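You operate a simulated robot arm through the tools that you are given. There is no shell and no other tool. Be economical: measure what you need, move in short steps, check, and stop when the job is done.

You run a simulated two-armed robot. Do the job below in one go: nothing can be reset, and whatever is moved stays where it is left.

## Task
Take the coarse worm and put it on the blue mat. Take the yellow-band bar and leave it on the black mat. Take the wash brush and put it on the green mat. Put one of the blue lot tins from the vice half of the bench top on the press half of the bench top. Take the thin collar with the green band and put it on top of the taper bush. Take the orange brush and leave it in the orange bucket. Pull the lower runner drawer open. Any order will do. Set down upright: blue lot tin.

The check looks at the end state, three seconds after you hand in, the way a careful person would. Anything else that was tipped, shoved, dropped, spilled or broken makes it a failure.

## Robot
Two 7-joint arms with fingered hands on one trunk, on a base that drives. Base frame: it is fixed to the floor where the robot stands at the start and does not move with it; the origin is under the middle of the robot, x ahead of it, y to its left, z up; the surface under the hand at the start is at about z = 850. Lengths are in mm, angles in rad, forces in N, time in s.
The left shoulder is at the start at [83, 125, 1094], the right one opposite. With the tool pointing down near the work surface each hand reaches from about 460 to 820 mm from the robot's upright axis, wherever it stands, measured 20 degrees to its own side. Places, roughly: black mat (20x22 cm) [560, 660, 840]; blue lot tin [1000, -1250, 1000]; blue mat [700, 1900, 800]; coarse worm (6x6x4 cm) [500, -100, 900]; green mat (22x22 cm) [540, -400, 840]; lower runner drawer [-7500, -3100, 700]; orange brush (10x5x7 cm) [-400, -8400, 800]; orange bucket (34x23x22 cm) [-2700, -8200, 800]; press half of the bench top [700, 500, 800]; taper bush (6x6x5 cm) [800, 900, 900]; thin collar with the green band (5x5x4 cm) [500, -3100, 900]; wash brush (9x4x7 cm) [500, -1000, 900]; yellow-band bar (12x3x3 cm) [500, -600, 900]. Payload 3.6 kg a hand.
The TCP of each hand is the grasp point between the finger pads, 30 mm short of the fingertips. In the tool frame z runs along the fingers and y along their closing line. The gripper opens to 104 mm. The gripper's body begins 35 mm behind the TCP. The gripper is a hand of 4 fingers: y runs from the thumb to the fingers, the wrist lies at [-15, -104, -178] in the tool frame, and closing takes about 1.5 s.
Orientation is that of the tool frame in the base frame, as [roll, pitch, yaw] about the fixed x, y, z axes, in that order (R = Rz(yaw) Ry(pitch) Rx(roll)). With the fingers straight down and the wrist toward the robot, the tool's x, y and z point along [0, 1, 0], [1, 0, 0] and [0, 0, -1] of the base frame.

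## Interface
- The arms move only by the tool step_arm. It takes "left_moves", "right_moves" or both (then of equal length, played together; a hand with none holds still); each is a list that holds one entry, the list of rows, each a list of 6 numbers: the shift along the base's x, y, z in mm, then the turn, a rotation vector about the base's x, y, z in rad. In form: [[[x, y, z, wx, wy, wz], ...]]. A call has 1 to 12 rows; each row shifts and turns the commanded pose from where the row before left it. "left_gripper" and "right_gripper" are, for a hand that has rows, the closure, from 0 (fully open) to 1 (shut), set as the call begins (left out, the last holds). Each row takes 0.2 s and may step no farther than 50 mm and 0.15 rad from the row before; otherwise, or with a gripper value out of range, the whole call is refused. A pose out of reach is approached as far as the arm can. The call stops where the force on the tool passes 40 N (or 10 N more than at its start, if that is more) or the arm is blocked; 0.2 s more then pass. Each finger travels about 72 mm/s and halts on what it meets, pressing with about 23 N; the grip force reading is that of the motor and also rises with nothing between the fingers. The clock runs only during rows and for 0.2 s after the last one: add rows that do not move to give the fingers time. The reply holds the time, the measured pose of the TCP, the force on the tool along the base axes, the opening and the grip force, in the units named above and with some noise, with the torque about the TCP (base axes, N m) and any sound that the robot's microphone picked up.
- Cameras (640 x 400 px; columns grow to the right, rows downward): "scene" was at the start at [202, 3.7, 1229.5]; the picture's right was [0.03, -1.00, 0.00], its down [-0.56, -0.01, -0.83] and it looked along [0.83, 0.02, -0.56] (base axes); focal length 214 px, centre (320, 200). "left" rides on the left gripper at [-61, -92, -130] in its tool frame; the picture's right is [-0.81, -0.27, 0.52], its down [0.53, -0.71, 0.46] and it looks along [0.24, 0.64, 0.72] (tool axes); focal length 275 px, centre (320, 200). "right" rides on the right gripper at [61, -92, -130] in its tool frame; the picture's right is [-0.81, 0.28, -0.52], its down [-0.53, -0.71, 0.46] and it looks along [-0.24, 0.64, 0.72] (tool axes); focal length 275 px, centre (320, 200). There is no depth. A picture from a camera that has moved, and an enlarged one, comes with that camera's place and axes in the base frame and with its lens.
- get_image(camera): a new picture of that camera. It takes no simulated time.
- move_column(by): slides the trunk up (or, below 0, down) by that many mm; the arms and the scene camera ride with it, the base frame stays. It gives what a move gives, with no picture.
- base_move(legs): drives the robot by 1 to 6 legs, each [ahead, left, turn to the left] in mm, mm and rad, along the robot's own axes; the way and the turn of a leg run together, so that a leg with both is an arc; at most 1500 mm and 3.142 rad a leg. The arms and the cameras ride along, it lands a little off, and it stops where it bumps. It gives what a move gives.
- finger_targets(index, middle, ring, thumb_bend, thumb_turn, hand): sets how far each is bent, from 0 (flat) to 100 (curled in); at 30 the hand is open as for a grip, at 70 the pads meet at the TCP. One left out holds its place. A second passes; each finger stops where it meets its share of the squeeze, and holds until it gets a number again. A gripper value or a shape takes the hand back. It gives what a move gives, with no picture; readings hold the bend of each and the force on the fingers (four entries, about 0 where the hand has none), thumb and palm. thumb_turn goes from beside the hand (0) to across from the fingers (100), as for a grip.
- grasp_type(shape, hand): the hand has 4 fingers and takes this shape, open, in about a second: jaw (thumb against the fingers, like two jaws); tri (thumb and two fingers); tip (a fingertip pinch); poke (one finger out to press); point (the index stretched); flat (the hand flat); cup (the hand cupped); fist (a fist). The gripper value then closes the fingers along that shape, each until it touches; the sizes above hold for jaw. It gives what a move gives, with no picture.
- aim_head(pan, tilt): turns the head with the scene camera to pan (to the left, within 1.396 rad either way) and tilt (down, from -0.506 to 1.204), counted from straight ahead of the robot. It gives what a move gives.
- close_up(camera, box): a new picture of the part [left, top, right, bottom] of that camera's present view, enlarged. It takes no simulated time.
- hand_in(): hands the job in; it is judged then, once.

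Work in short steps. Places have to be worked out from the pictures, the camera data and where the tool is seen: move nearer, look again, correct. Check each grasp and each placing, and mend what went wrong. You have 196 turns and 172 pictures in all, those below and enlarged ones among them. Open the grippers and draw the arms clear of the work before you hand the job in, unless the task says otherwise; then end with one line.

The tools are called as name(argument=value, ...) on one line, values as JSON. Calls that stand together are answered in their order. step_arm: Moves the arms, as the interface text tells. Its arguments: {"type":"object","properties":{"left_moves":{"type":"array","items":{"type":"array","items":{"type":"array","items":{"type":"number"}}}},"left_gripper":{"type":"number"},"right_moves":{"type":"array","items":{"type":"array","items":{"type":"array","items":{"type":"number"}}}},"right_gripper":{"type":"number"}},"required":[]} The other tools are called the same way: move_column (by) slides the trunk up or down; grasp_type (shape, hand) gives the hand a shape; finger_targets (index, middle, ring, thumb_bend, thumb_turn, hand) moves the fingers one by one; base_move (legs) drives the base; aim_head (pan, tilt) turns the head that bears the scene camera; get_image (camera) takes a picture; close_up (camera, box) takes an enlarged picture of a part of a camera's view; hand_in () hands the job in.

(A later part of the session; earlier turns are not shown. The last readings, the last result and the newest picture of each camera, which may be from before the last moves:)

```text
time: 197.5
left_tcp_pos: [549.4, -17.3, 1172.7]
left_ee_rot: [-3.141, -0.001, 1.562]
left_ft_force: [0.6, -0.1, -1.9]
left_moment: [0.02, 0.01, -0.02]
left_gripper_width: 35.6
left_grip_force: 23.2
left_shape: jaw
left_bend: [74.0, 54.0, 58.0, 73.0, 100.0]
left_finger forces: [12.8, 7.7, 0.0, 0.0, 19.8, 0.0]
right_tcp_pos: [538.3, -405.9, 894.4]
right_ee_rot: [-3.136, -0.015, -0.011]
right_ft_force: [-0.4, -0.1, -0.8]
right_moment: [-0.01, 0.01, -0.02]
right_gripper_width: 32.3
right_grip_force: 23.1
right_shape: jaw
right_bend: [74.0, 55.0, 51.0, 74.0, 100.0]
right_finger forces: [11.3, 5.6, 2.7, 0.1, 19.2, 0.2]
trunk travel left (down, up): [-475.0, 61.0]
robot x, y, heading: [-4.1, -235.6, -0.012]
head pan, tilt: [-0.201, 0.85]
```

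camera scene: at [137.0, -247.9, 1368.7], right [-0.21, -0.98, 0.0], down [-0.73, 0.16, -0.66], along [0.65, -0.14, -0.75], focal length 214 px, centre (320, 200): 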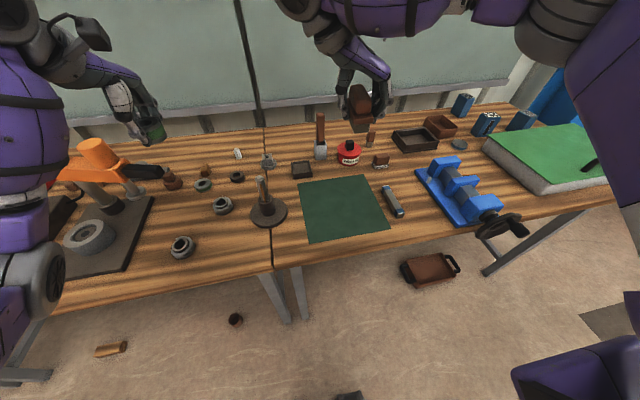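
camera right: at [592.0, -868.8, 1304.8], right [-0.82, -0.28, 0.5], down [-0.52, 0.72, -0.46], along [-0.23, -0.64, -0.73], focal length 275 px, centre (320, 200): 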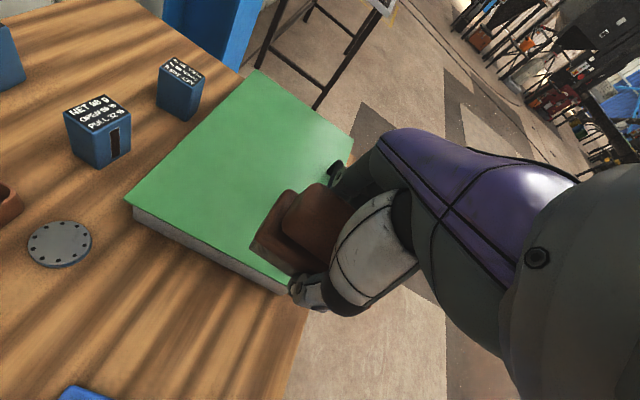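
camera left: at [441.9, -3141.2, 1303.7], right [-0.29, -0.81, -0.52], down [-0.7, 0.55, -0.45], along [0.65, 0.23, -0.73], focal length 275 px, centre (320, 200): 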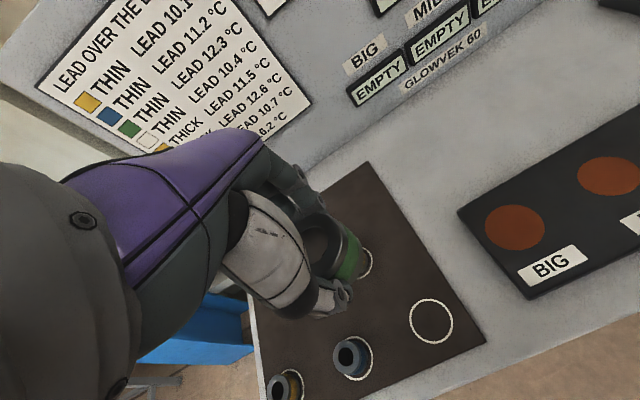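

Within a millimetre or two of the mat; one more step, then release and lift.

step_arm(right_moves=[[[0, 0, -1, 0, 0, 0], [0, 0, -1, 0, 0, 0]]])

step_arm(right_moves=[[[0, 0, 0, 0, 0, 0], [0, 0, 0, 0, 0, 0], [0, 0, 0, 0, 0, 0], [0, 0, 0, 0, 0, 0], [0, 0, 0, 0, 0, 0]]], right_gripper=0.3)

step_arm(right_moves=[[[0, 0, 20, 0, 0, 0], [0, 0, 45, 0, 0, 0], [0, 0, 45, 0, 0, 0], [0, 0, 45, 0, 0, 0], [0, 0, 45, 0, 0, 0], [0, 0, 45, 0, 0, 0], [0, 0, 35, 0, 0, 0]]])

close_up(camera="scene", box=[260, 130, 460, 260])

```text
time: 198.1
left_tcp_pos: [549.2, -17.8, 1171.5]
left_ee_rot: [-3.139, 0.001, 1.561]
left_ft_force: [-0.1, -0.6, -2.8]
left_moment: [-0.02, 0.02, 0.03]
left_gripper_width: 35.9
left_grip_force: 22.9
left_shape: jaw
left_bend: [74.0, 54.0, 58.0, 73.0, 100.0]
left_finger forces: [12.7, 7.7, 0.0, 0.1, 19.9, 0.0]
right_tcp_pos: [539.3, -405.6, 892.7]
right_ee_rot: [-3.138, -0.016, -0.011]
right_ft_force: [0.2, -0.2, -1.3]
right_moment: [0.01, 0.0, 0.04]
right_gripper_width: 32.3
right_grip_force: 23.0
right_shape: jaw
right_bend: [74.0, 55.0, 51.0, 74.0, 100.0]
right_finger forces: [11.3, 5.5, 2.7, 0.0, 19.2, 0.0]
trunk travel left (down, up): [-475.0, 61.0]
robot x, y, heading: [-2.0, -230.2, -0.008]
head pan, tilt: [-0.201, 0.85]
```

```text
time: 199.3
left_tcp_pos: [548.7, -17.2, 1172.1]
left_ee_rot: [-3.14, 0.0, 1.562]
left_ft_force: [0.0, -0.5, -2.3]
left_moment: [0.02, 0.02, 0.01]
left_gripper_width: 35.8
left_grip_force: 23.2
left_shape: jaw
left_bend: [74.0, 54.0, 58.0, 73.0, 100.0]
left_finger forces: [12.8, 7.7, 0.0, 0.0, 19.9, 0.1]
right_tcp_pos: [539.3, -404.9, 893.1]
right_ee_rot: [-3.137, -0.014, -0.011]
right_ft_force: [-1.4, -0.5, -0.4]
right_moment: [-0.05, 0.0, 0.02]
right_gripper_width: 72.6
right_grip_force: 0.0
right_shape: jaw
right_bend: [27.0, 37.0, 34.0, 58.0, 99.0]
right_finger forces: [0.2, 0.0, 0.1, 0.0, 0.0, 0.0]
trunk travel left (down, up): [-475.0, 61.0]
robot x, y, heading: [-0.1, -233.4, -0.012]
head pan, tilt: [-0.201, 0.85]
```

```text
time: 200.9
left_tcp_pos: [548.8, -18.4, 1172.9]
left_ee_rot: [3.142, 0.001, 1.562]
left_ft_force: [0.7, -0.8, -2.5]
left_moment: [-0.01, -0.02, 0.02]
left_gripper_width: 35.9
left_grip_force: 22.9
left_shape: jaw
left_bend: [74.0, 54.0, 58.0, 73.0, 100.0]
left_finger forces: [12.9, 7.6, 0.1, 0.1, 20.0, 0.0]
right_tcp_pos: [538.6, -402.6, 1171.8]
right_ee_rot: [-3.136, -0.017, -0.01]
right_ft_force: [-0.2, -0.5, -0.8]
right_moment: [-0.01, 0.02, -0.01]
right_gripper_width: 72.5
right_grip_force: 0.0
right_shape: jaw
right_bend: [27.0, 37.0, 34.0, 58.0, 99.0]
right_finger forces: [0.1, 0.1, 0.1, 0.0, 0.0, 0.1]
trunk travel left (down, up): [-475.0, 61.0]
robot x, y, heading: [-1.0, -231.2, -0.009]
head pan, tilt: [-0.201, 0.85]
```

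```text
3.08 times, centred on (360, 195) of scene
camera zoom: at [136.5, -247.8, 1368.8], right [-0.21, -0.98, 0.0], down [-0.73, 0.16, -0.66], along [0.65, -0.14, -0.75], focal length 660 px, centre (197, 215)
```

zoom: 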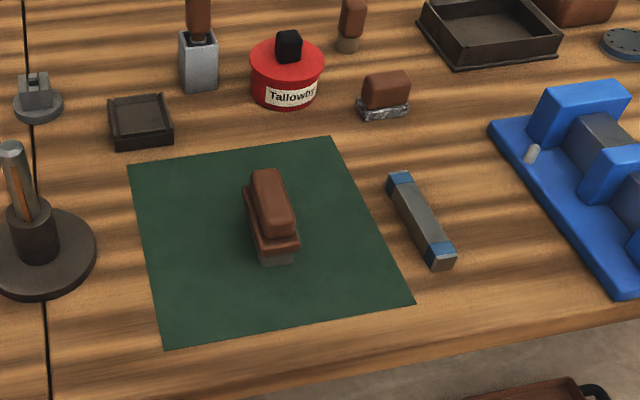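

The wash brush stands on the green mat. Next I drive right to the tins and look.

base_move(legs=[[-40, -690, 0.01]])

aim_head(pan=-0.3, tilt=0.6)

get_image(camera="scene")

get_image(camera="right")

```text
time: 207.5
left_tcp_pos: [502.5, -717.2, 1172.4]
left_ee_rot: [-3.141, 0.0, 1.565]
left_ft_force: [0.0, -0.1, -2.3]
left_moment: [-0.01, 0.01, 0.0]
left_gripper_width: 35.4
left_grip_force: 23.1
left_shape: jaw
left_bend: [74.0, 54.0, 58.0, 73.0, 100.0]
left_finger forces: [12.9, 7.6, 0.0, 0.1, 19.9, 0.1]
right_tcp_pos: [493.8, -1103.8, 1170.6]
right_ee_rot: [-3.135, -0.017, -0.01]
right_ft_force: [-0.7, -1.0, -0.5]
right_moment: [-0.02, 0.01, -0.04]
right_gripper_width: 72.5
right_grip_force: 0.0
right_shape: jaw
right_bend: [27.0, 37.0, 34.0, 58.0, 99.0]
right_finger forces: [0.1, 0.1, 0.0, 0.0, 0.0, 0.1]
trunk travel left (down, up): [-475.0, 61.0]
robot x, y, heading: [-46.8, -935.6, -0.006]
head pan, tilt: [-0.201, 0.85]
```

```text
time: 208.3
left_tcp_pos: [502.0, -716.8, 1172.0]
left_ee_rot: [-3.138, 0.001, 1.564]
left_ft_force: [-0.3, 0.1, -3.7]
left_moment: [-0.02, 0.06, 0.01]
left_gripper_width: 35.9
left_grip_force: 22.9
left_shape: jaw
left_bend: [74.0, 54.0, 58.0, 73.0, 100.0]
left_finger forces: [12.8, 7.7, 0.0, 0.0, 19.9, 0.1]
right_tcp_pos: [494.1, -1104.7, 1170.8]
right_ee_rot: [-3.136, -0.016, -0.01]
right_ft_force: [-0.2, 0.0, 0.4]
right_moment: [0.05, 0.02, 0.02]
right_gripper_width: 72.7
right_grip_force: 0.1
right_shape: jaw
right_bend: [27.0, 37.0, 34.0, 58.0, 99.0]
right_finger forces: [0.0, 0.0, 0.0, 0.0, 0.1, 0.0]
trunk travel left (down, up): [-475.0, 61.0]
robot x, y, heading: [-47.3, -934.6, -0.007]
head pan, tilt: [-0.3, 0.6]
```

```text
105 pictures are left
camera scene: at [99.1, -959.4, 1389.6], right [-0.3, -0.95, 0.0], down [-0.54, 0.17, -0.82], along [0.79, -0.25, -0.57], focal length 214 px, centre (320, 200)
```

scene: 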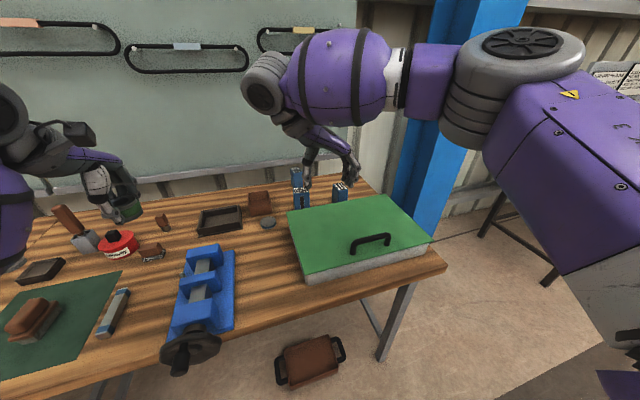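

```text
104 pictures are left
camera right: at [553.3, -1013.6, 1302.0], right [-0.82, -0.27, 0.5], down [-0.52, 0.72, -0.46], along [-0.24, -0.64, -0.73], focal length 275 px, centre (320, 200)
```

right: 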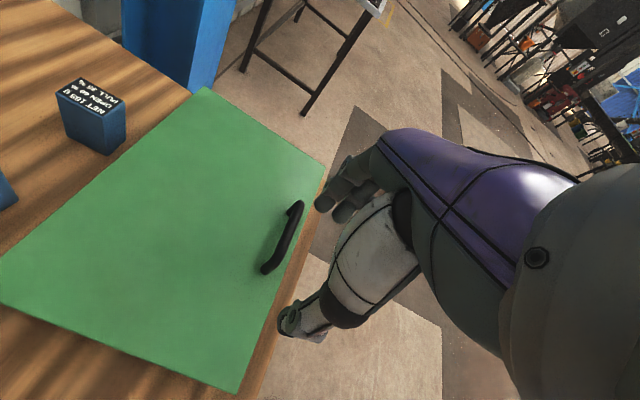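

close_up(camera="scene", box=[270, 155, 370, 225])

close_up(camera="right", box=[0, 60, 160, 220])

```text
5.71 times, centred on (320, 190) of scene
camera zoom: at [99.1, -959.4, 1389.6], right [-0.3, -0.95, 0.0], down [-0.54, 0.17, -0.82], along [0.79, -0.25, -0.57], focal length 1226 px, centre (320, 257)
```

zoom: 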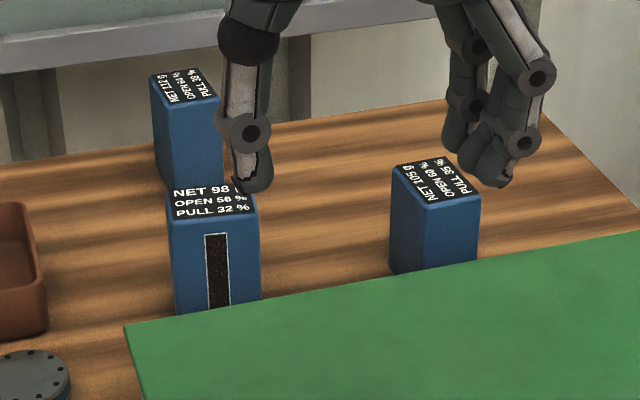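

```text
2.50 times, centred on (80, 140) of right
camera zoom: at [553.3, -1013.6, 1302.0], right [-0.82, -0.27, 0.5], down [-0.52, 0.72, -0.46], along [-0.24, -0.64, -0.73], focal length 688 px, centre (920, 350)
```

zoom: 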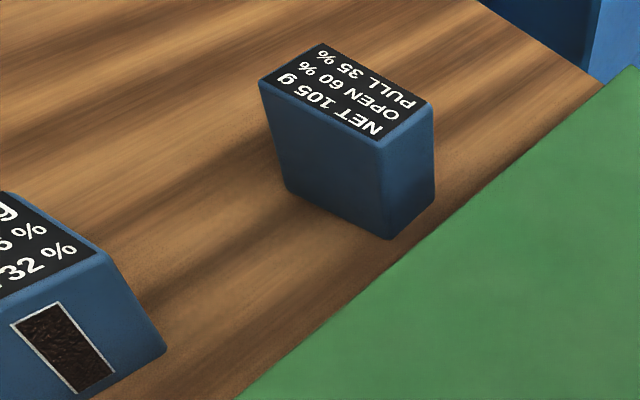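

The front tin ("NET 98 g") is about 42 mm deep (x) and 62 mm wide, centre near (826,-1108), top z≈930. I drive 115 ahead and turn the right hand back to close along x.

base_move(legs=[[115, 0, 0.006]])

step_arm(right_moves=[[[0, 0, 0, 0, 0, 0.143], [0, 0, 0, 0, 0, 0.143], [0, 0, 0, 0, 0, 0.143], [0, 0, 0, 0, 0, 0.143], [0, 0, 0, 0, 0, 0.143], [0, 0, 0, 0, 0, 0.143], [0, 0, 0, 0, 0, 0.143], [0, 0, 0, 0, 0, 0.143], [0, 0, 0, 0, 0, 0.143], [0, 0, 0, 0, 0, 0.143], [0, 0, 0, 0, 0, 0.148]]], right_gripper=0)

step_arm(right_moves=[[[45, 0, 0, 0, 0, 0], [45, 0, 0, 0, 0, 0], [45, 0, 0, 0, 0, 0], [45, 0, 0, 0, 0, 0], [35, 0, 0, 0, 0, 0]]])

get_image(camera="right")

get_image(camera="scene")

```text
time: 209.5
left_tcp_pos: [612.8, -712.9, 1174.0]
left_ee_rot: [3.142, 0.0, 1.573]
left_ft_force: [-0.7, -1.1, -2.8]
left_moment: [0.01, 0.01, -0.01]
left_gripper_width: 35.8
left_grip_force: 22.5
left_shape: jaw
left_bend: [74.0, 54.0, 58.0, 73.0, 100.0]
left_finger forces: [12.9, 7.6, 0.0, 0.0, 20.0, 0.0]
right_tcp_pos: [607.7, -1099.7, 1170.4]
right_ee_rot: [-3.137, -0.014, -0.002]
right_ft_force: [1.1, 0.3, 0.2]
right_moment: [-0.03, 0.04, -0.01]
right_gripper_width: 72.2
right_grip_force: 0.0
right_shape: jaw
right_bend: [27.0, 37.0, 34.0, 58.0, 99.0]
right_finger forces: [0.0, 0.0, 0.0, 0.0, 0.0, 0.0]
trunk travel left (down, up): [-475.0, 61.0]
robot x, y, heading: [66.4, -939.6, 0.002]
head pan, tilt: [-0.3, 0.6]
```

```text
time: 211.9
left_tcp_pos: [613.1, -712.9, 1172.8]
left_ee_rot: [-3.14, 0.0, 1.573]
left_ft_force: [0.6, 0.2, -2.3]
left_moment: [0.01, 0.01, -0.01]
left_gripper_width: 35.8
left_grip_force: 22.8
left_shape: jaw
left_bend: [74.0, 54.0, 58.0, 73.0, 100.0]
left_finger forces: [13.0, 7.6, 0.0, 0.1, 20.0, 0.0]
right_tcp_pos: [607.5, -1100.6, 1170.3]
right_ee_rot: [-3.136, -0.016, 1.58]
right_ft_force: [-1.0, -0.2, 0.2]
right_moment: [-0.05, 0.02, -0.02]
right_gripper_width: 103.6
right_grip_force: 0.0
right_shape: jaw
right_bend: [30.0, 30.0, 30.0, 30.0, 98.0]
right_finger forces: [0.0, 0.1, 0.0, 0.1, 0.0, 0.0]
trunk travel left (down, up): [-475.0, 61.0]
robot x, y, heading: [65.1, -935.4, 0.002]
head pan, tilt: [-0.3, 0.6]
```

```text
time: 213.1
left_tcp_pos: [613.3, -712.3, 1173.3]
left_ee_rot: [-3.141, -0.001, 1.572]
left_ft_force: [-0.3, -0.8, -3.1]
left_moment: [0.02, 0.0, 0.0]
left_gripper_width: 35.8
left_grip_force: 22.9
left_shape: jaw
left_bend: [74.0, 54.0, 58.0, 73.0, 100.0]
left_finger forces: [12.9, 7.7, 0.1, 0.0, 20.0, 0.0]
right_tcp_pos: [810.4, -1097.0, 1170.4]
right_ee_rot: [-3.139, -0.015, 1.58]
right_ft_force: [0.6, 1.0, 0.5]
right_moment: [-0.02, 0.0, -0.01]
right_gripper_width: 103.6
right_grip_force: 0.0
right_shape: jaw
right_bend: [30.0, 30.0, 30.0, 30.0, 98.0]
right_finger forces: [0.1, 0.0, 0.1, 0.0, 0.0, 0.1]
right hand out of reach, approached as far as the arm can: row 5
trunk travel left (down, up): [-475.0, 61.0]
robot x, y, heading: [62.2, -935.5, 0.001]
head pan, tilt: [-0.3, 0.6]
```

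```text
101 pictures are left
camera right: at [717.8, -1039.9, 1301.7], right [0.29, -0.82, 0.5], down [-0.71, -0.53, -0.46], along [0.65, -0.23, -0.73], focal length 275 px, centre (320, 200)
```

right: 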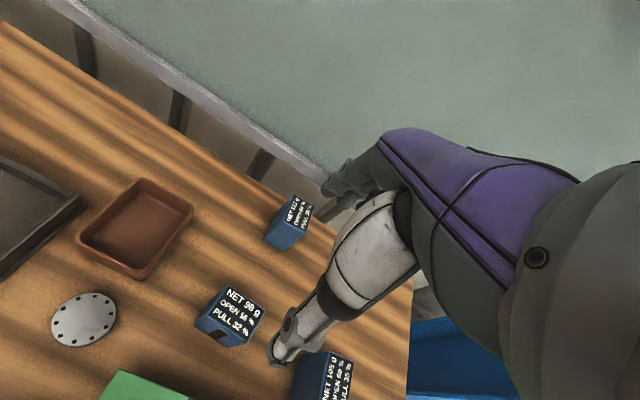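

```text
100 pictures are left
camera scene: at [211.2, -957.4, 1389.7], right [-0.29, -0.96, 0.0], down [-0.54, 0.17, -0.83], along [0.79, -0.24, -0.56], focal length 214 px, centre (320, 200)
```

scene: 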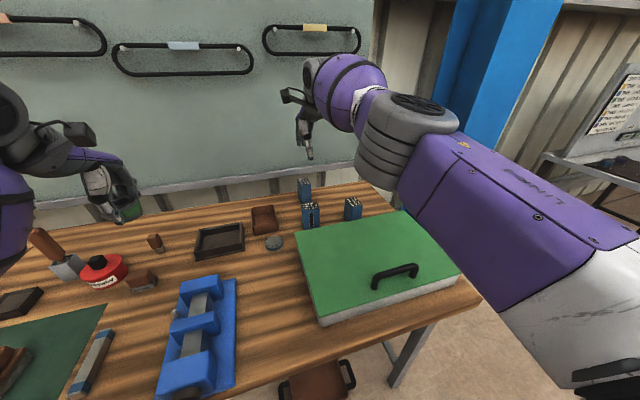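

I zoom both views on the tin for a better fix.

close_up(camera="right", box=[160, 250, 300, 390])

close_up(camera="scene", box=[280, 165, 380, 235])

```text
2.86 times, centred on (230, 320) of right
camera zoom: at [717.8, -1039.9, 1301.7], right [0.29, -0.82, 0.5], down [-0.71, -0.53, -0.46], along [0.65, -0.23, -0.73], focal length 786 px, centre (577, -143)
```

zoom: 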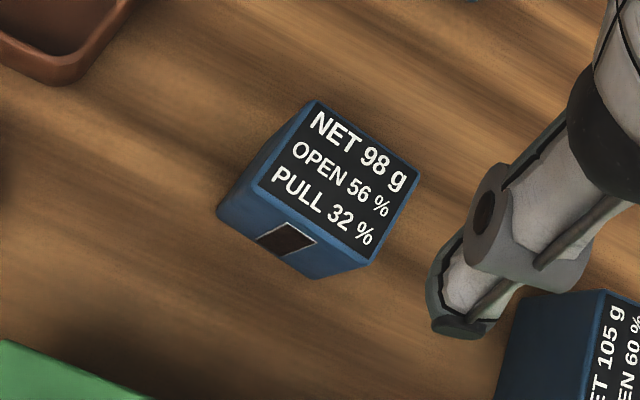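

```text
5.71 times, centred on (330, 200) of scene
camera zoom: at [211.2, -957.4, 1389.7], right [-0.29, -0.96, 0.0], down [-0.54, 0.17, -0.83], along [0.79, -0.24, -0.56], focal length 1226 px, centre (263, 200)
```

zoom: 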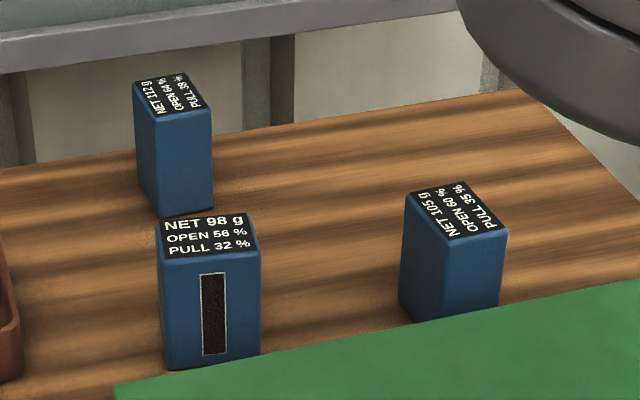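

The tin's centre is about (812,-1105), top ~943, turned by about -0.1. I come down to z≈985 above it with the hand turned to match and look.

step_arm(right_moves=[[[2, -4, -45, 0, 0, -0.06], [0, -4, -45, 0, 0, -0.05], [0, 0, -45, 0, 0, 0], [0, 0, -40, 0, 0, 0], [0, 0, -10, 0, 0, 0]]])

get_image(camera="right")

close_up(camera="scene", box=[270, 150, 390, 240])

```text
time: 214.3
left_tcp_pos: [612.3, -711.8, 1172.8]
left_ee_rot: [-3.141, 0.001, 1.573]
left_ft_force: [0.5, 0.3, -2.2]
left_moment: [-0.01, -0.02, 0.0]
left_gripper_width: 35.9
left_grip_force: 23.4
left_shape: jaw
left_bend: [74.0, 54.0, 58.0, 73.0, 100.0]
left_finger forces: [12.8, 7.8, 0.0, 0.0, 20.1, 0.0]
right_tcp_pos: [809.9, -1105.7, 984.1]
right_ee_rot: [-3.136, -0.017, 1.467]
right_ft_force: [-0.1, -0.2, -0.8]
right_moment: [0.02, -0.03, 0.02]
right_gripper_width: 103.7
right_grip_force: 0.0
right_shape: jaw
right_bend: [30.0, 30.0, 30.0, 30.0, 98.0]
right_finger forces: [0.1, 0.1, 0.1, 0.0, 0.1, 0.0]
trunk travel left (down, up): [-475.0, 61.0]
robot x, y, heading: [66.9, -930.9, 0.001]
head pan, tilt: [-0.3, 0.6]
```

```text
97 pictures are left
camera right: at [725.6, -1037.4, 1116.3], right [0.19, -0.84, 0.5], down [-0.77, -0.45, -0.46], along [0.61, -0.3, -0.73], focal length 275 px, centre (320, 200)
```

right: 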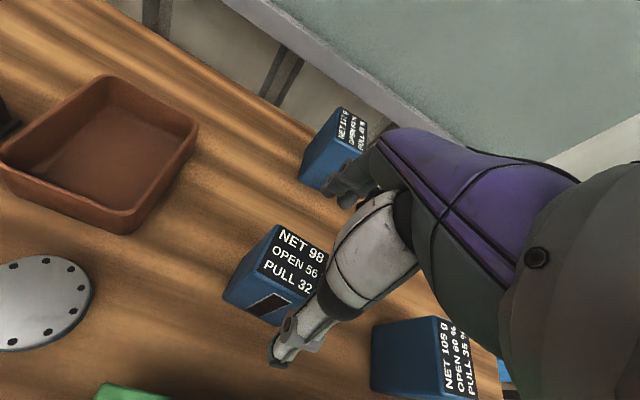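

```text
4.44 times, centred on (330, 195) of scene
camera zoom: at [211.4, -958.5, 1389.7], right [-0.29, -0.96, 0.0], down [-0.54, 0.17, -0.83], along [0.79, -0.24, -0.56], focal length 953 px, centre (276, 222)
```

zoom: 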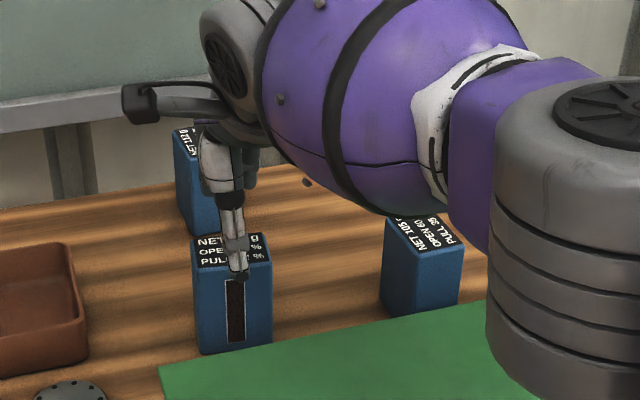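

The hand sits right over the tin. I lower to z≈918 and close.

step_arm(right_moves=[[[2, 0, -25, 0, 0, 0], [0, 0, -25, 0, 0, 0], [0, 0, -15, 0, 0, 0]]])

get_image(camera="scene")

```text
time: 215.1
left_tcp_pos: [614.0, -712.8, 1172.3]
left_ee_rot: [-3.139, 0.001, 1.571]
left_ft_force: [-0.3, 0.0, -2.1]
left_moment: [-0.03, 0.03, 0.0]
left_gripper_width: 35.9
left_grip_force: 23.7
left_shape: jaw
left_bend: [74.0, 54.0, 58.0, 73.0, 100.0]
left_finger forces: [12.8, 7.9, 0.0, 0.1, 20.0, 0.0]
right_tcp_pos: [798.7, -1110.3, 913.9]
right_ee_rot: [-3.137, -0.016, 1.465]
right_ft_force: [0.6, 0.1, -0.1]
right_moment: [0.04, 0.01, -0.02]
right_gripper_width: 103.7
right_grip_force: 0.1
right_shape: jaw
right_bend: [30.0, 30.0, 30.0, 30.0, 98.0]
right_finger forces: [1.0, 0.0, 0.1, 0.1, 0.1, 0.0]
right hand out of reach, approached as far as the arm can: row 1, 2
trunk travel left (down, up): [-475.0, 61.0]
robot x, y, heading: [64.8, -935.6, 0.001]
head pan, tilt: [-0.3, 0.6]
```

```text
95 pictures are left
camera scene: at [211.6, -957.4, 1389.7], right [-0.29, -0.96, 0.0], down [-0.54, 0.17, -0.83], along [0.79, -0.24, -0.56], focal length 214 px, centre (320, 200)
```

scene: 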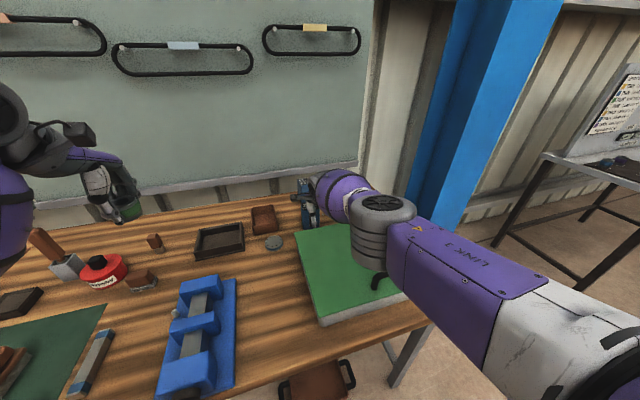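

Reach ran short: the hand was drawn 12 mm back. I zoom to see how it stands to tin and box.

close_up(camera="scene", box=[270, 150, 430, 330])

get_image(camera="right")

```text
2.22 times, centred on (350, 240) of scene
camera zoom: at [211.6, -957.4, 1389.7], right [-0.29, -0.96, 0.0], down [-0.54, 0.17, -0.83], along [0.79, -0.24, -0.56], focal length 477 px, centre (253, 111)
```

zoom: 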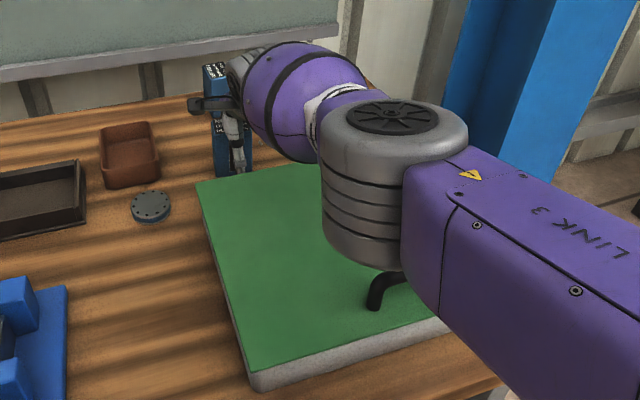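

```text
93 pictures are left
camera right: at [714.2, -1041.6, 1045.2], right [0.19, -0.84, 0.5], down [-0.77, -0.45, -0.46], along [0.61, -0.3, -0.73], focal length 275 px, centre (320, 200)
```

right: 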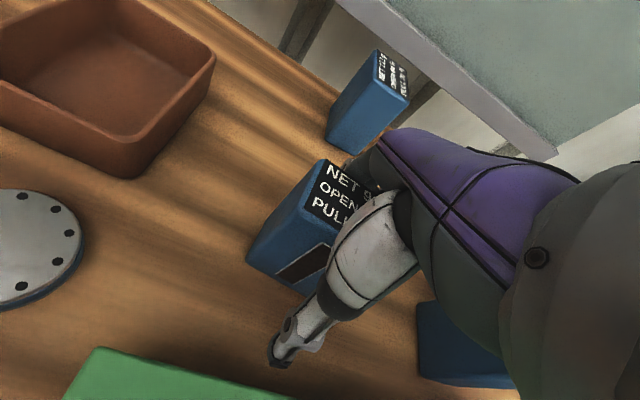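

The fingers straddle the tin (thumb in front, fingers behind), with the arm clear of the box. I close here.

step_arm(right_moves=[[[0, 0, 0, 0, 0, 0], [0, 0, 0, 0, 0, 0], [0, 0, 0, 0, 0, 0], [0, 0, 0, 0, 0, 0], [0, 0, 0, 0, 0, 0], [0, 0, 0, 0, 0, 0], [0, 0, 0, 0, 0, 0]]], right_gripper=1)

get_image(camera="right")

```text
time: 216.7
left_tcp_pos: [614.7, -713.0, 1172.5]
left_ee_rot: [-3.139, -0.001, 1.572]
left_ft_force: [-0.2, -0.2, -2.1]
left_moment: [-0.02, 0.02, 0.02]
left_gripper_width: 35.7
left_grip_force: 22.9
left_shape: jaw
left_bend: [74.0, 54.0, 58.0, 73.0, 100.0]
left_finger forces: [12.7, 7.8, 0.1, 0.0, 20.0, 0.0]
right_tcp_pos: [799.0, -1111.2, 912.8]
right_ee_rot: [-3.136, -0.015, 1.465]
right_ft_force: [-0.5, -0.1, -0.7]
right_moment: [0.01, 0.02, 0.0]
right_gripper_width: 50.9
right_grip_force: 22.8
right_shape: jaw
right_bend: [45.0, 48.0, 40.0, 74.0, 100.0]
right_finger forces: [7.0, 11.3, 0.1, 0.0, 18.7, 0.0]
trunk travel left (down, up): [-475.0, 61.0]
robot x, y, heading: [61.0, -935.1, 0.003]
head pan, tilt: [-0.3, 0.6]
```

```text
92 pictures are left
camera right: at [714.0, -1042.6, 1045.1], right [0.19, -0.84, 0.5], down [-0.77, -0.45, -0.46], along [0.61, -0.3, -0.73], focal length 275 px, centre (320, 200)
```

right: 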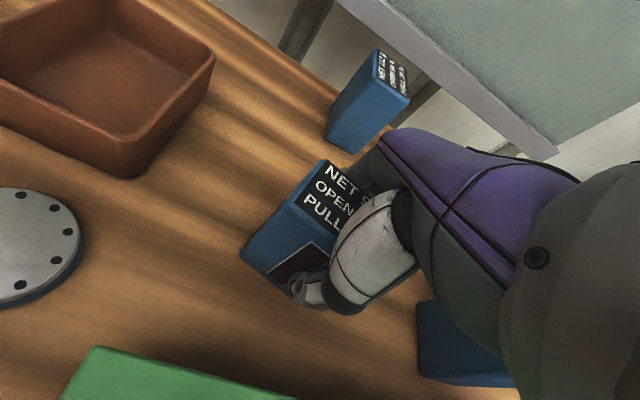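

The tin is held. I lift it straight up.

step_arm(right_moves=[[[0, 0, 15, 0, 0, 0], [0, 0, 35, 0, 0, 0], [0, 0, 40, 0, 0, 0], [0, 0, 45, 0, 0, 0], [0, 0, 45, 0, 0, 0], [0, 0, 45, 0, 0, 0]]])

step_arm(right_moves=[[[-45, 0, 0, 0, 0, 0.06], [-45, 0, 0, 0, 0, 0.05], [-45, 0, 0, 0, 0, 0], [-45, 0, 0, 0, 0, 0], [-45, 0, 0, 0, 0, 0]]])

get_image(camera="right")

get_image(camera="scene")

```text
time: 218.1
left_tcp_pos: [612.3, -712.0, 1173.7]
left_ee_rot: [-3.141, -0.002, 1.572]
left_ft_force: [-0.5, -0.2, -2.7]
left_moment: [-0.02, -0.05, 0.0]
left_gripper_width: 35.8
left_grip_force: 23.1
left_shape: jaw
left_bend: [74.0, 54.0, 58.0, 73.0, 100.0]
left_finger forces: [12.8, 7.9, 0.1, 0.1, 19.9, 0.1]
right_tcp_pos: [798.2, -1110.7, 1137.4]
right_ee_rot: [-3.134, -0.015, 1.466]
right_ft_force: [0.4, 1.6, -1.6]
right_moment: [-0.03, 0.01, 0.02]
right_gripper_width: 50.6
right_grip_force: 22.8
right_shape: jaw
right_bend: [45.0, 48.0, 40.0, 74.0, 100.0]
right_finger forces: [6.6, 12.1, 0.0, 0.0, 18.4, 0.1]
trunk travel left (down, up): [-475.0, 61.0]
robot x, y, heading: [65.9, -933.2, 0.003]
head pan, tilt: [-0.3, 0.6]
```

```text
time: 219.3
left_tcp_pos: [613.4, -713.0, 1173.6]
left_ee_rot: [-3.141, 0.0, 1.571]
left_ft_force: [0.1, 0.0, -2.7]
left_moment: [-0.02, 0.03, -0.01]
left_gripper_width: 35.9
left_grip_force: 23.3
left_shape: jaw
left_bend: [74.0, 54.0, 58.0, 73.0, 100.0]
left_finger forces: [12.9, 7.9, 0.1, 0.0, 20.1, 0.0]
right_tcp_pos: [571.8, -1109.5, 1141.0]
right_ee_rot: [-3.137, -0.018, 1.573]
right_ft_force: [0.1, 0.5, -2.2]
right_moment: [-0.02, -0.02, 0.0]
right_gripper_width: 50.7
right_grip_force: 23.7
right_shape: jaw
right_bend: [45.0, 48.0, 40.0, 74.0, 100.0]
right_finger forces: [6.2, 12.2, 0.0, 0.0, 18.1, 0.0]
trunk travel left (down, up): [-475.0, 61.0]
robot x, y, heading: [65.1, -933.8, 0.005]
head pan, tilt: [-0.3, 0.6]
```

```text
91 pictures are left
camera right: at [480.1, -1051.5, 1272.4], right [0.28, -0.82, 0.5], down [-0.71, -0.53, -0.46], along [0.64, -0.23, -0.73], focal length 275 px, centre (320, 200)
```

right: 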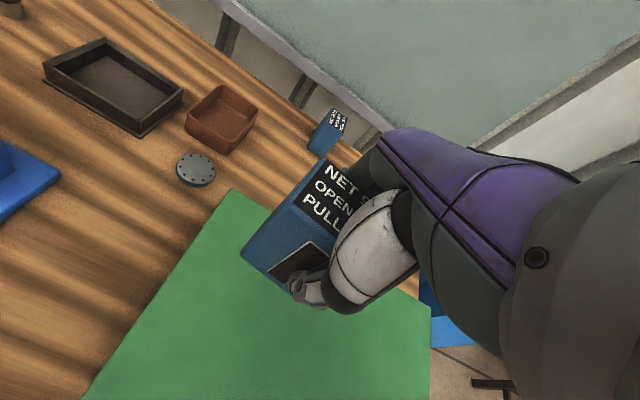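

```text
90 pictures are left
camera scene: at [210.7, -958.9, 1389.7], right [-0.29, -0.96, 0.0], down [-0.54, 0.17, -0.83], along [0.79, -0.24, -0.56], focal length 214 px, centre (320, 200)
```

scene: 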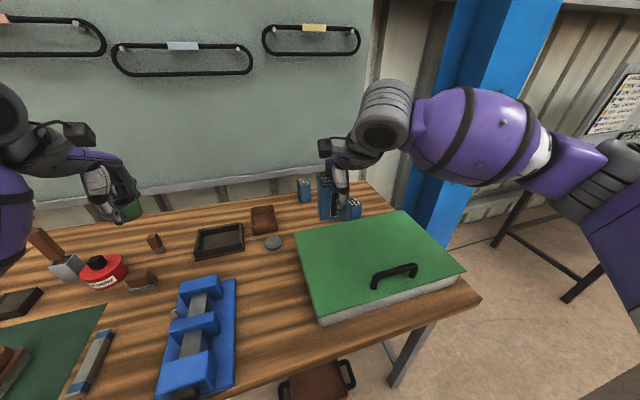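

The tin is held upright. The press motor's top is at about z 1107, so I raise and draw back the left hand (with the collar), then drive left to put the tin on the press half at the worm's vacated place.

step_arm(left_moves=[[[-30, 0, 30, 0, 0, 0], [-30, 0, 30, 0, 0, 0], [-30, 0, 0, 0, 0, 0]]])

base_move(legs=[[-130, 0, 0], [0, 1040, 0]])

aim_head(pan=-0.2, tilt=0.85)

get_image(camera="scene")

```text
time: 220.1
left_tcp_pos: [522.2, -712.6, 1231.7]
left_ee_rot: [-3.14, 0.001, 1.573]
left_ft_force: [0.7, 0.3, -2.8]
left_moment: [0.01, -0.02, 0.03]
left_gripper_width: 35.6
left_grip_force: 22.6
left_shape: jaw
left_bend: [74.0, 54.0, 58.0, 73.0, 100.0]
left_finger forces: [13.0, 7.8, 0.0, 0.0, 19.9, 0.1]
right_tcp_pos: [572.1, -1109.3, 1140.5]
right_ee_rot: [-3.135, -0.015, 1.575]
right_ft_force: [0.5, 0.3, -1.8]
right_moment: [-0.06, 0.0, -0.01]
right_gripper_width: 50.5
right_grip_force: 23.2
right_shape: jaw
right_bend: [45.0, 48.0, 40.0, 74.0, 100.0]
right_finger forces: [6.1, 12.2, 0.0, 0.1, 18.2, 0.0]
trunk travel left (down, up): [-475.0, 61.0]
robot x, y, heading: [61.5, -936.6, 0.002]
head pan, tilt: [-0.3, 0.6]
```

```text
time: 230.5
left_tcp_pos: [406.1, 336.2, 1231.4]
left_ee_rot: [-3.14, -0.001, 1.559]
left_ft_force: [0.2, 0.4, -3.1]
left_moment: [0.01, -0.01, 0.01]
left_gripper_width: 35.6
left_grip_force: 23.2
left_shape: jaw
left_bend: [74.0, 54.0, 58.0, 73.0, 100.0]
left_finger forces: [12.9, 8.0, 0.1, 0.1, 20.0, 0.0]
right_tcp_pos: [450.7, -60.8, 1140.4]
right_ee_rot: [-3.135, -0.017, 1.561]
right_ft_force: [-0.7, -0.6, -1.6]
right_moment: [-0.01, 0.03, -0.01]
right_gripper_width: 50.3
right_grip_force: 23.7
right_shape: jaw
right_bend: [45.0, 48.0, 40.0, 74.0, 100.0]
right_finger forces: [6.2, 12.2, 0.0, 0.0, 18.3, 0.0]
trunk travel left (down, up): [-475.0, 61.0]
robot x, y, heading: [-55.7, 122.4, -0.011]
head pan, tilt: [-0.3, 0.6]
```

```text
time: 231.3
left_tcp_pos: [406.7, 337.1, 1230.3]
left_ee_rot: [-3.141, 0.0, 1.557]
left_ft_force: [-0.9, 0.3, -3.2]
left_moment: [0.03, 0.04, 0.04]
left_gripper_width: 35.7
left_grip_force: 23.1
left_shape: jaw
left_bend: [74.0, 54.0, 58.0, 73.0, 100.0]
left_finger forces: [12.9, 8.1, 0.0, 0.0, 20.0, 0.0]
right_tcp_pos: [451.0, -61.2, 1140.0]
right_ee_rot: [-3.136, -0.016, 1.56]
right_ft_force: [-0.6, 1.0, -2.3]
right_moment: [-0.02, 0.05, 0.03]
right_gripper_width: 50.5
right_grip_force: 23.0
right_shape: jaw
right_bend: [45.0, 48.0, 40.0, 74.0, 100.0]
right_finger forces: [6.2, 12.2, 0.0, 0.0, 18.2, 0.0]
trunk travel left (down, up): [-475.0, 61.0]
robot x, y, heading: [-55.6, 118.6, -0.015]
head pan, tilt: [-0.201, 0.85]
```

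```text
89 pictures are left
camera scene: at [84.0, 105.9, 1368.8], right [-0.21, -0.98, 0.0], down [-0.73, 0.16, -0.66], along [0.65, -0.14, -0.75], focal length 214 px, centre (320, 200)
```

scene: 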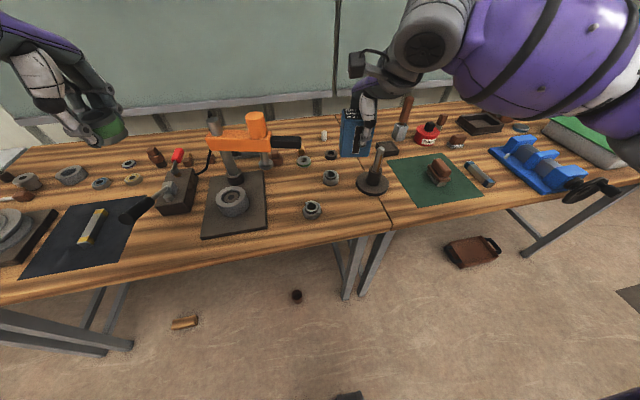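

The vacated place at (462,-55) is clear. I lower the tin there.

step_arm(right_moves=[[[11, 6, -40, 0, 0, 0], [0, 0, -45, 0, 0, 0], [0, 0, -45, 0, 0, 0], [0, 0, -45, 0, 0, 0], [0, 0, -35, 0, 0, 0], [0, 0, -8, 0, 0, 0]]])

close_up(camera="scene", box=[280, 130, 420, 240])

```text
time: 232.7
left_tcp_pos: [406.4, 336.7, 1232.5]
left_ee_rot: [-3.14, 0.001, 1.559]
left_ft_force: [0.3, 0.0, -2.6]
left_moment: [0.02, -0.04, 0.01]
left_gripper_width: 35.8
left_grip_force: 23.1
left_shape: jaw
left_bend: [74.0, 54.0, 58.0, 73.0, 100.0]
left_finger forces: [12.9, 8.1, 0.0, 0.0, 20.1, 0.0]
right_tcp_pos: [460.6, -54.5, 920.2]
right_ee_rot: [-3.137, -0.016, 1.562]
right_ft_force: [0.3, 0.2, -2.3]
right_moment: [-0.02, -0.01, 0.0]
right_gripper_width: 50.6
right_grip_force: 23.1
right_shape: jaw
right_bend: [45.0, 48.0, 40.0, 74.0, 100.0]
right_finger forces: [6.0, 12.2, 0.1, 0.0, 18.0, 0.0]
trunk travel left (down, up): [-475.0, 61.0]
robot x, y, heading: [-54.5, 120.4, -0.012]
head pan, tilt: [-0.201, 0.85]
```

```text
3.64 times, centred on (350, 185) of scene
camera zoom: at [84.0, 106.0, 1368.7], right [-0.21, -0.98, 0.0], down [-0.73, 0.16, -0.66], along [0.64, -0.14, -0.75], focal length 780 px, centre (211, 254)
```

zoom: 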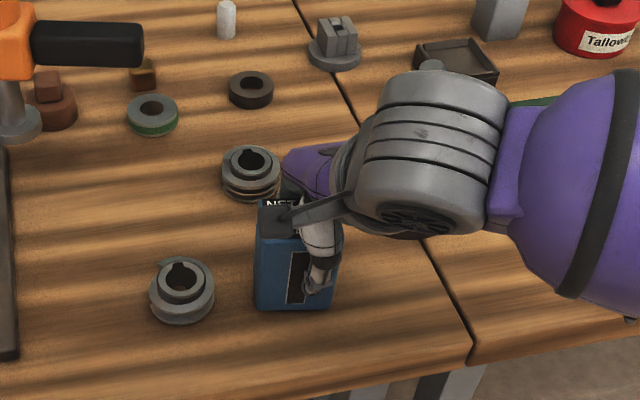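

Clear spot. I lower the last millimetres gently.

step_arm(right_moves=[[[0, 0, -2, 0, 0, 0], [0, 0, -1, 0, 0, 0], [0, 0, -1, 0, 0, 0], [0, 0, -1, 0, 0, 0], [0, 0, 0, 0, 0, 0]]])

```text
time: 233.9
left_tcp_pos: [406.4, 335.7, 1231.7]
left_ee_rot: [-3.14, -0.002, 1.559]
left_ft_force: [-0.2, 0.2, -1.9]
left_moment: [0.0, 0.01, -0.02]
left_gripper_width: 35.7
left_grip_force: 22.9
left_shape: jaw
left_bend: [74.0, 54.0, 58.0, 73.0, 100.0]
left_finger forces: [12.9, 7.9, 0.0, 0.0, 20.0, 0.0]
right_tcp_pos: [461.2, -55.8, 916.1]
right_ee_rot: [-3.133, -0.016, 1.563]
right_ft_force: [0.8, 0.3, -1.0]
right_moment: [-0.01, 0.0, -0.02]
right_gripper_width: 50.8
right_grip_force: 22.6
right_shape: jaw
right_bend: [45.0, 48.0, 40.0, 74.0, 100.0]
right_finger forces: [6.0, 12.2, 0.0, 0.1, 18.0, 0.0]
trunk travel left (down, up): [-475.0, 61.0]
robot x, y, heading: [-49.9, 121.3, -0.014]
head pan, tilt: [-0.201, 0.85]
```

step_arm(right_moves=[[[0, 0, -1, 0, 0, 0], [0, 0, -1, 0, 0, 0], [0, 0, 0, 0, 0, 0]]])

```text
time: 234.7
left_tcp_pos: [406.5, 336.8, 1232.8]
left_ee_rot: [-3.139, 0.0, 1.559]
left_ft_force: [-1.5, -0.4, -3.2]
left_moment: [0.0, 0.01, 0.01]
left_gripper_width: 35.8
left_grip_force: 23.1
left_shape: jaw
left_bend: [74.0, 54.0, 58.0, 73.0, 100.0]
left_finger forces: [12.9, 8.0, 0.0, 0.0, 20.0, 0.0]
right_tcp_pos: [461.6, -56.0, 914.8]
right_ee_rot: [-3.138, -0.017, 1.563]
right_ft_force: [0.2, 0.2, -2.4]
right_moment: [0.0, -0.01, 0.03]
right_gripper_width: 50.5
right_grip_force: 23.5
right_shape: jaw
right_bend: [45.0, 48.0, 40.0, 74.0, 100.0]
right_finger forces: [5.9, 12.2, 0.0, 0.1, 18.0, 0.1]
trunk travel left (down, up): [-475.0, 61.0]
robot x, y, heading: [-55.9, 123.3, -0.015]
head pan, tilt: [-0.201, 0.85]
```

Still hanging; two more millimetres.

step_arm(right_moves=[[[0, 0, -1, 0, 0, 0], [0, 0, -1, 0, 0, 0], [0, 0, 0, 0, 0, 0], [0, 0, 0, 0, 0, 0]]])

```text
time: 235.7
left_tcp_pos: [405.6, 336.8, 1232.7]
left_ee_rot: [3.14, -0.001, 1.56]
left_ft_force: [0.0, -0.5, -3.4]
left_moment: [0.01, 0.02, -0.02]
left_gripper_width: 35.7
left_grip_force: 23.0
left_shape: jaw
left_bend: [74.0, 54.0, 58.0, 73.0, 100.0]
left_finger forces: [12.9, 8.0, 0.0, 0.0, 20.1, 0.0]
right_tcp_pos: [460.3, -54.8, 913.7]
right_ee_rot: [-3.136, -0.016, 1.562]
right_ft_force: [-0.5, -0.5, 4.1]
right_moment: [0.02, 0.08, 0.0]
right_gripper_width: 50.6
right_grip_force: 23.3
right_shape: jaw
right_bend: [45.0, 48.0, 40.0, 74.0, 100.0]
right_finger forces: [7.4, 11.9, 0.0, 0.0, 18.8, 0.0]
trunk travel left (down, up): [-475.0, 61.0]
robot x, y, heading: [-55.7, 121.4, -0.007]
head pan, tilt: [-0.201, 0.85]
```

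The tin stands on the bench (upward force 4 N). I open and lift clear.

step_arm(right_moves=[[[0, 0, 0, 0, 0, 0], [0, 0, 0, 0, 0, 0], [0, 0, 0, 0, 0, 0], [0, 0, 0, 0, 0, 0], [0, 0, 0, 0, 0, 0], [0, 0, 0, 0, 0, 0]]], right_gripper=0)

step_arm(right_moves=[[[0, 0, 20, 0, 0, 0], [0, 0, 45, 0, 0, 0], [0, 0, 45, 0, 0, 0], [0, 0, 45, 0, 0, 0], [0, 0, 45, 0, 0, 0], [0, 0, 45, 0, 0, 0]]])

close_up(camera="scene", box=[280, 130, 420, 240])

```text
time: 237.1
left_tcp_pos: [406.5, 336.4, 1232.2]
left_ee_rot: [-3.139, -0.001, 1.558]
left_ft_force: [0.3, -0.1, -3.1]
left_moment: [0.01, 0.03, 0.0]
left_gripper_width: 35.5
left_grip_force: 24.0
left_shape: jaw
left_bend: [74.0, 54.0, 58.0, 73.0, 100.0]
left_finger forces: [12.9, 8.0, 0.1, 0.0, 20.1, 0.0]
right_tcp_pos: [461.6, -55.8, 912.0]
right_ee_rot: [-3.136, -0.015, 1.563]
right_ft_force: [0.3, -0.5, 0.5]
right_moment: [-0.04, -0.03, 0.01]
right_gripper_width: 103.6
right_grip_force: 0.0
right_shape: jaw
right_bend: [30.0, 30.0, 30.0, 30.0, 98.0]
right_finger forces: [0.0, 0.1, 0.0, 0.1, 0.0, 0.0]
trunk travel left (down, up): [-475.0, 61.0]
robot x, y, heading: [-58.2, 120.8, -0.014]
head pan, tilt: [-0.201, 0.85]
```

```text
time: 238.5
left_tcp_pos: [407.3, 337.4, 1232.3]
left_ee_rot: [-3.141, -0.002, 1.559]
left_ft_force: [0.0, 0.4, -2.9]
left_moment: [-0.02, -0.02, -0.01]
left_gripper_width: 35.6
left_grip_force: 23.0
left_shape: jaw
left_bend: [74.0, 54.0, 58.0, 73.0, 100.0]
left_finger forces: [13.0, 8.0, 0.0, 0.1, 20.1, 0.0]
right_tcp_pos: [461.7, -53.5, 1156.6]
right_ee_rot: [-3.135, -0.014, 1.564]
right_ft_force: [-0.2, -0.8, -0.2]
right_moment: [-0.02, 0.01, -0.02]
right_gripper_width: 103.6
right_grip_force: 0.1
right_shape: jaw
right_bend: [30.0, 30.0, 30.0, 30.0, 98.0]
right_finger forces: [0.1, 0.1, 0.1, 0.1, 0.0, 0.0]
trunk travel left (down, up): [-475.0, 61.0]
robot x, y, heading: [-55.2, 118.2, -0.005]
head pan, tilt: [-0.201, 0.85]
```

```text
3.64 times, centred on (350, 185) of scene
camera zoom: at [83.7, 106.2, 1368.8], right [-0.21, -0.98, 0.0], down [-0.73, 0.16, -0.66], along [0.65, -0.14, -0.75], focal length 780 px, centre (211, 254)
```

zoom: 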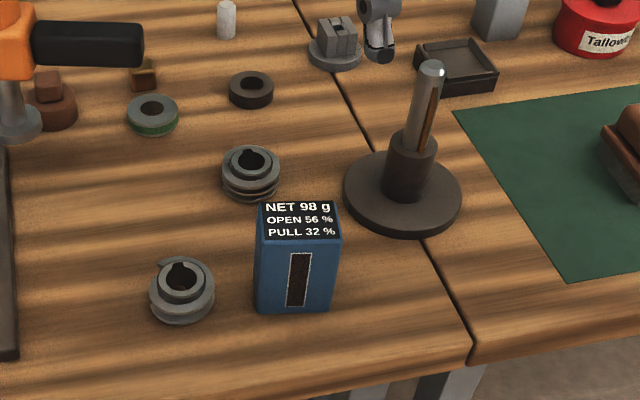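

The tin stands upright. Next I raise the right hand a bit and drive left to the taper bush.

step_arm(right_moves=[[[-20, 0, 45, 0, 0, 0], [-20, 0, 30, 0, 0, 0]]])

base_move(legs=[[0, 640, 0.01], [110, 0, 0]])

aim_head(pan=0.2, tilt=0.65)

get_image(camera="scene")

get_image(camera="left")

```text
time: 239.1
left_tcp_pos: [405.9, 336.5, 1232.4]
left_ee_rot: [3.141, 0.0, 1.559]
left_ft_force: [-0.3, 0.4, -2.7]
left_moment: [0.02, -0.01, 0.03]
left_gripper_width: 35.5
left_grip_force: 23.1
left_shape: jaw
left_bend: [74.0, 54.0, 58.0, 73.0, 100.0]
left_finger forces: [12.9, 7.9, 0.0, 0.0, 20.1, 0.0]
right_tcp_pos: [420.2, -54.6, 1233.7]
right_ee_rot: [-3.137, -0.015, 1.562]
right_ft_force: [-0.7, 0.3, 0.2]
right_moment: [0.01, -0.01, -0.03]
right_gripper_width: 103.8
right_grip_force: 0.3
right_shape: jaw
right_bend: [30.0, 30.0, 30.0, 30.0, 98.0]
right_finger forces: [0.1, 0.1, 0.0, 0.0, 0.1, 0.1]
trunk travel left (down, up): [-475.0, 61.0]
robot x, y, heading: [-52.8, 122.2, -0.013]
head pan, tilt: [-0.201, 0.85]
```

```text
time: 245.9
left_tcp_pos: [527.9, 968.1, 1232.3]
left_ee_rot: [-3.141, 0.0, 1.553]
left_ft_force: [-0.4, -0.2, -1.9]
left_moment: [0.0, 0.0, -0.03]
left_gripper_width: 35.7
left_grip_force: 23.4
left_shape: jaw
left_bend: [74.0, 54.0, 58.0, 73.0, 100.0]
left_finger forces: [13.0, 8.1, 0.0, 0.0, 20.1, 0.0]
right_tcp_pos: [541.2, 576.8, 1234.3]
right_ee_rot: [-3.135, -0.016, 1.558]
right_ft_force: [0.6, 0.1, 0.5]
right_moment: [0.03, 0.01, -0.03]
right_gripper_width: 103.6
right_grip_force: 0.1
right_shape: jaw
right_bend: [30.0, 30.0, 30.0, 30.0, 98.0]
right_finger forces: [0.1, 0.0, 0.0, 0.0, 0.0, 0.0]
trunk travel left (down, up): [-475.0, 61.0]
robot x, y, heading: [63.7, 757.2, -0.015]
head pan, tilt: [-0.201, 0.85]
```

```text
time: 246.8
left_tcp_pos: [527.3, 968.7, 1232.3]
left_ee_rot: [3.141, 0.0, 1.553]
left_ft_force: [-0.1, 0.4, -3.4]
left_moment: [-0.02, -0.02, 0.02]
left_gripper_width: 35.6
left_grip_force: 22.8
left_shape: jaw
left_bend: [74.0, 54.0, 58.0, 73.0, 100.0]
left_finger forces: [12.9, 8.0, 0.0, 0.0, 20.0, 0.1]
right_tcp_pos: [541.5, 577.0, 1232.4]
right_ee_rot: [-3.135, -0.016, 1.556]
right_ft_force: [-0.1, 0.5, 0.2]
right_moment: [-0.01, -0.04, -0.02]
right_gripper_width: 103.5
right_grip_force: 0.1
right_shape: jaw
right_bend: [30.0, 30.0, 30.0, 30.0, 98.0]
right_finger forces: [0.0, 0.1, 0.1, 0.1, 0.0, 0.0]
trunk travel left (down, up): [-475.0, 61.0]
robot x, y, heading: [60.5, 753.5, -0.022]
head pan, tilt: [0.201, 0.649]
```

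```text
86 pictures are left
camera scene: at [213.9, 771.6, 1385.3], right [0.18, -0.98, 0.0], down [-0.59, -0.11, -0.8], along [0.78, 0.14, -0.6], focal length 214 px, centre (320, 200)
```

scene: 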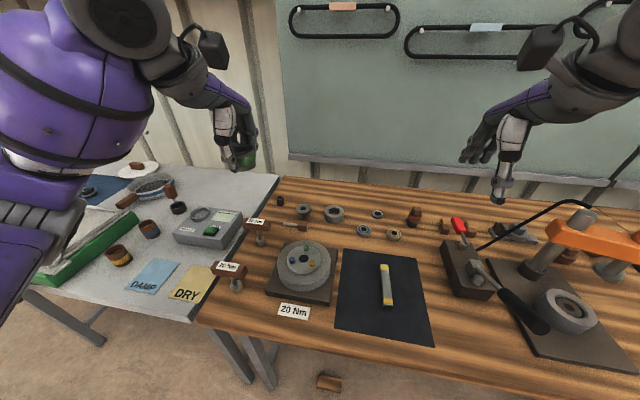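

```text
85 pictures are left
camera left: at [436.4, 908.1, 1362.8], right [-0.29, -0.81, -0.52], down [-0.7, 0.55, -0.45], along [0.65, 0.23, -0.72], focal length 275 px, centre (320, 200)
```

left: 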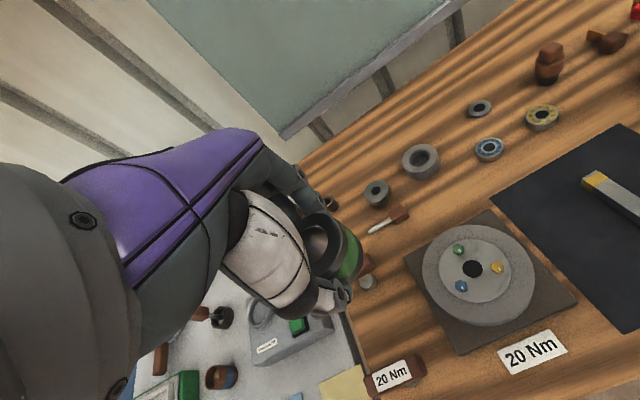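

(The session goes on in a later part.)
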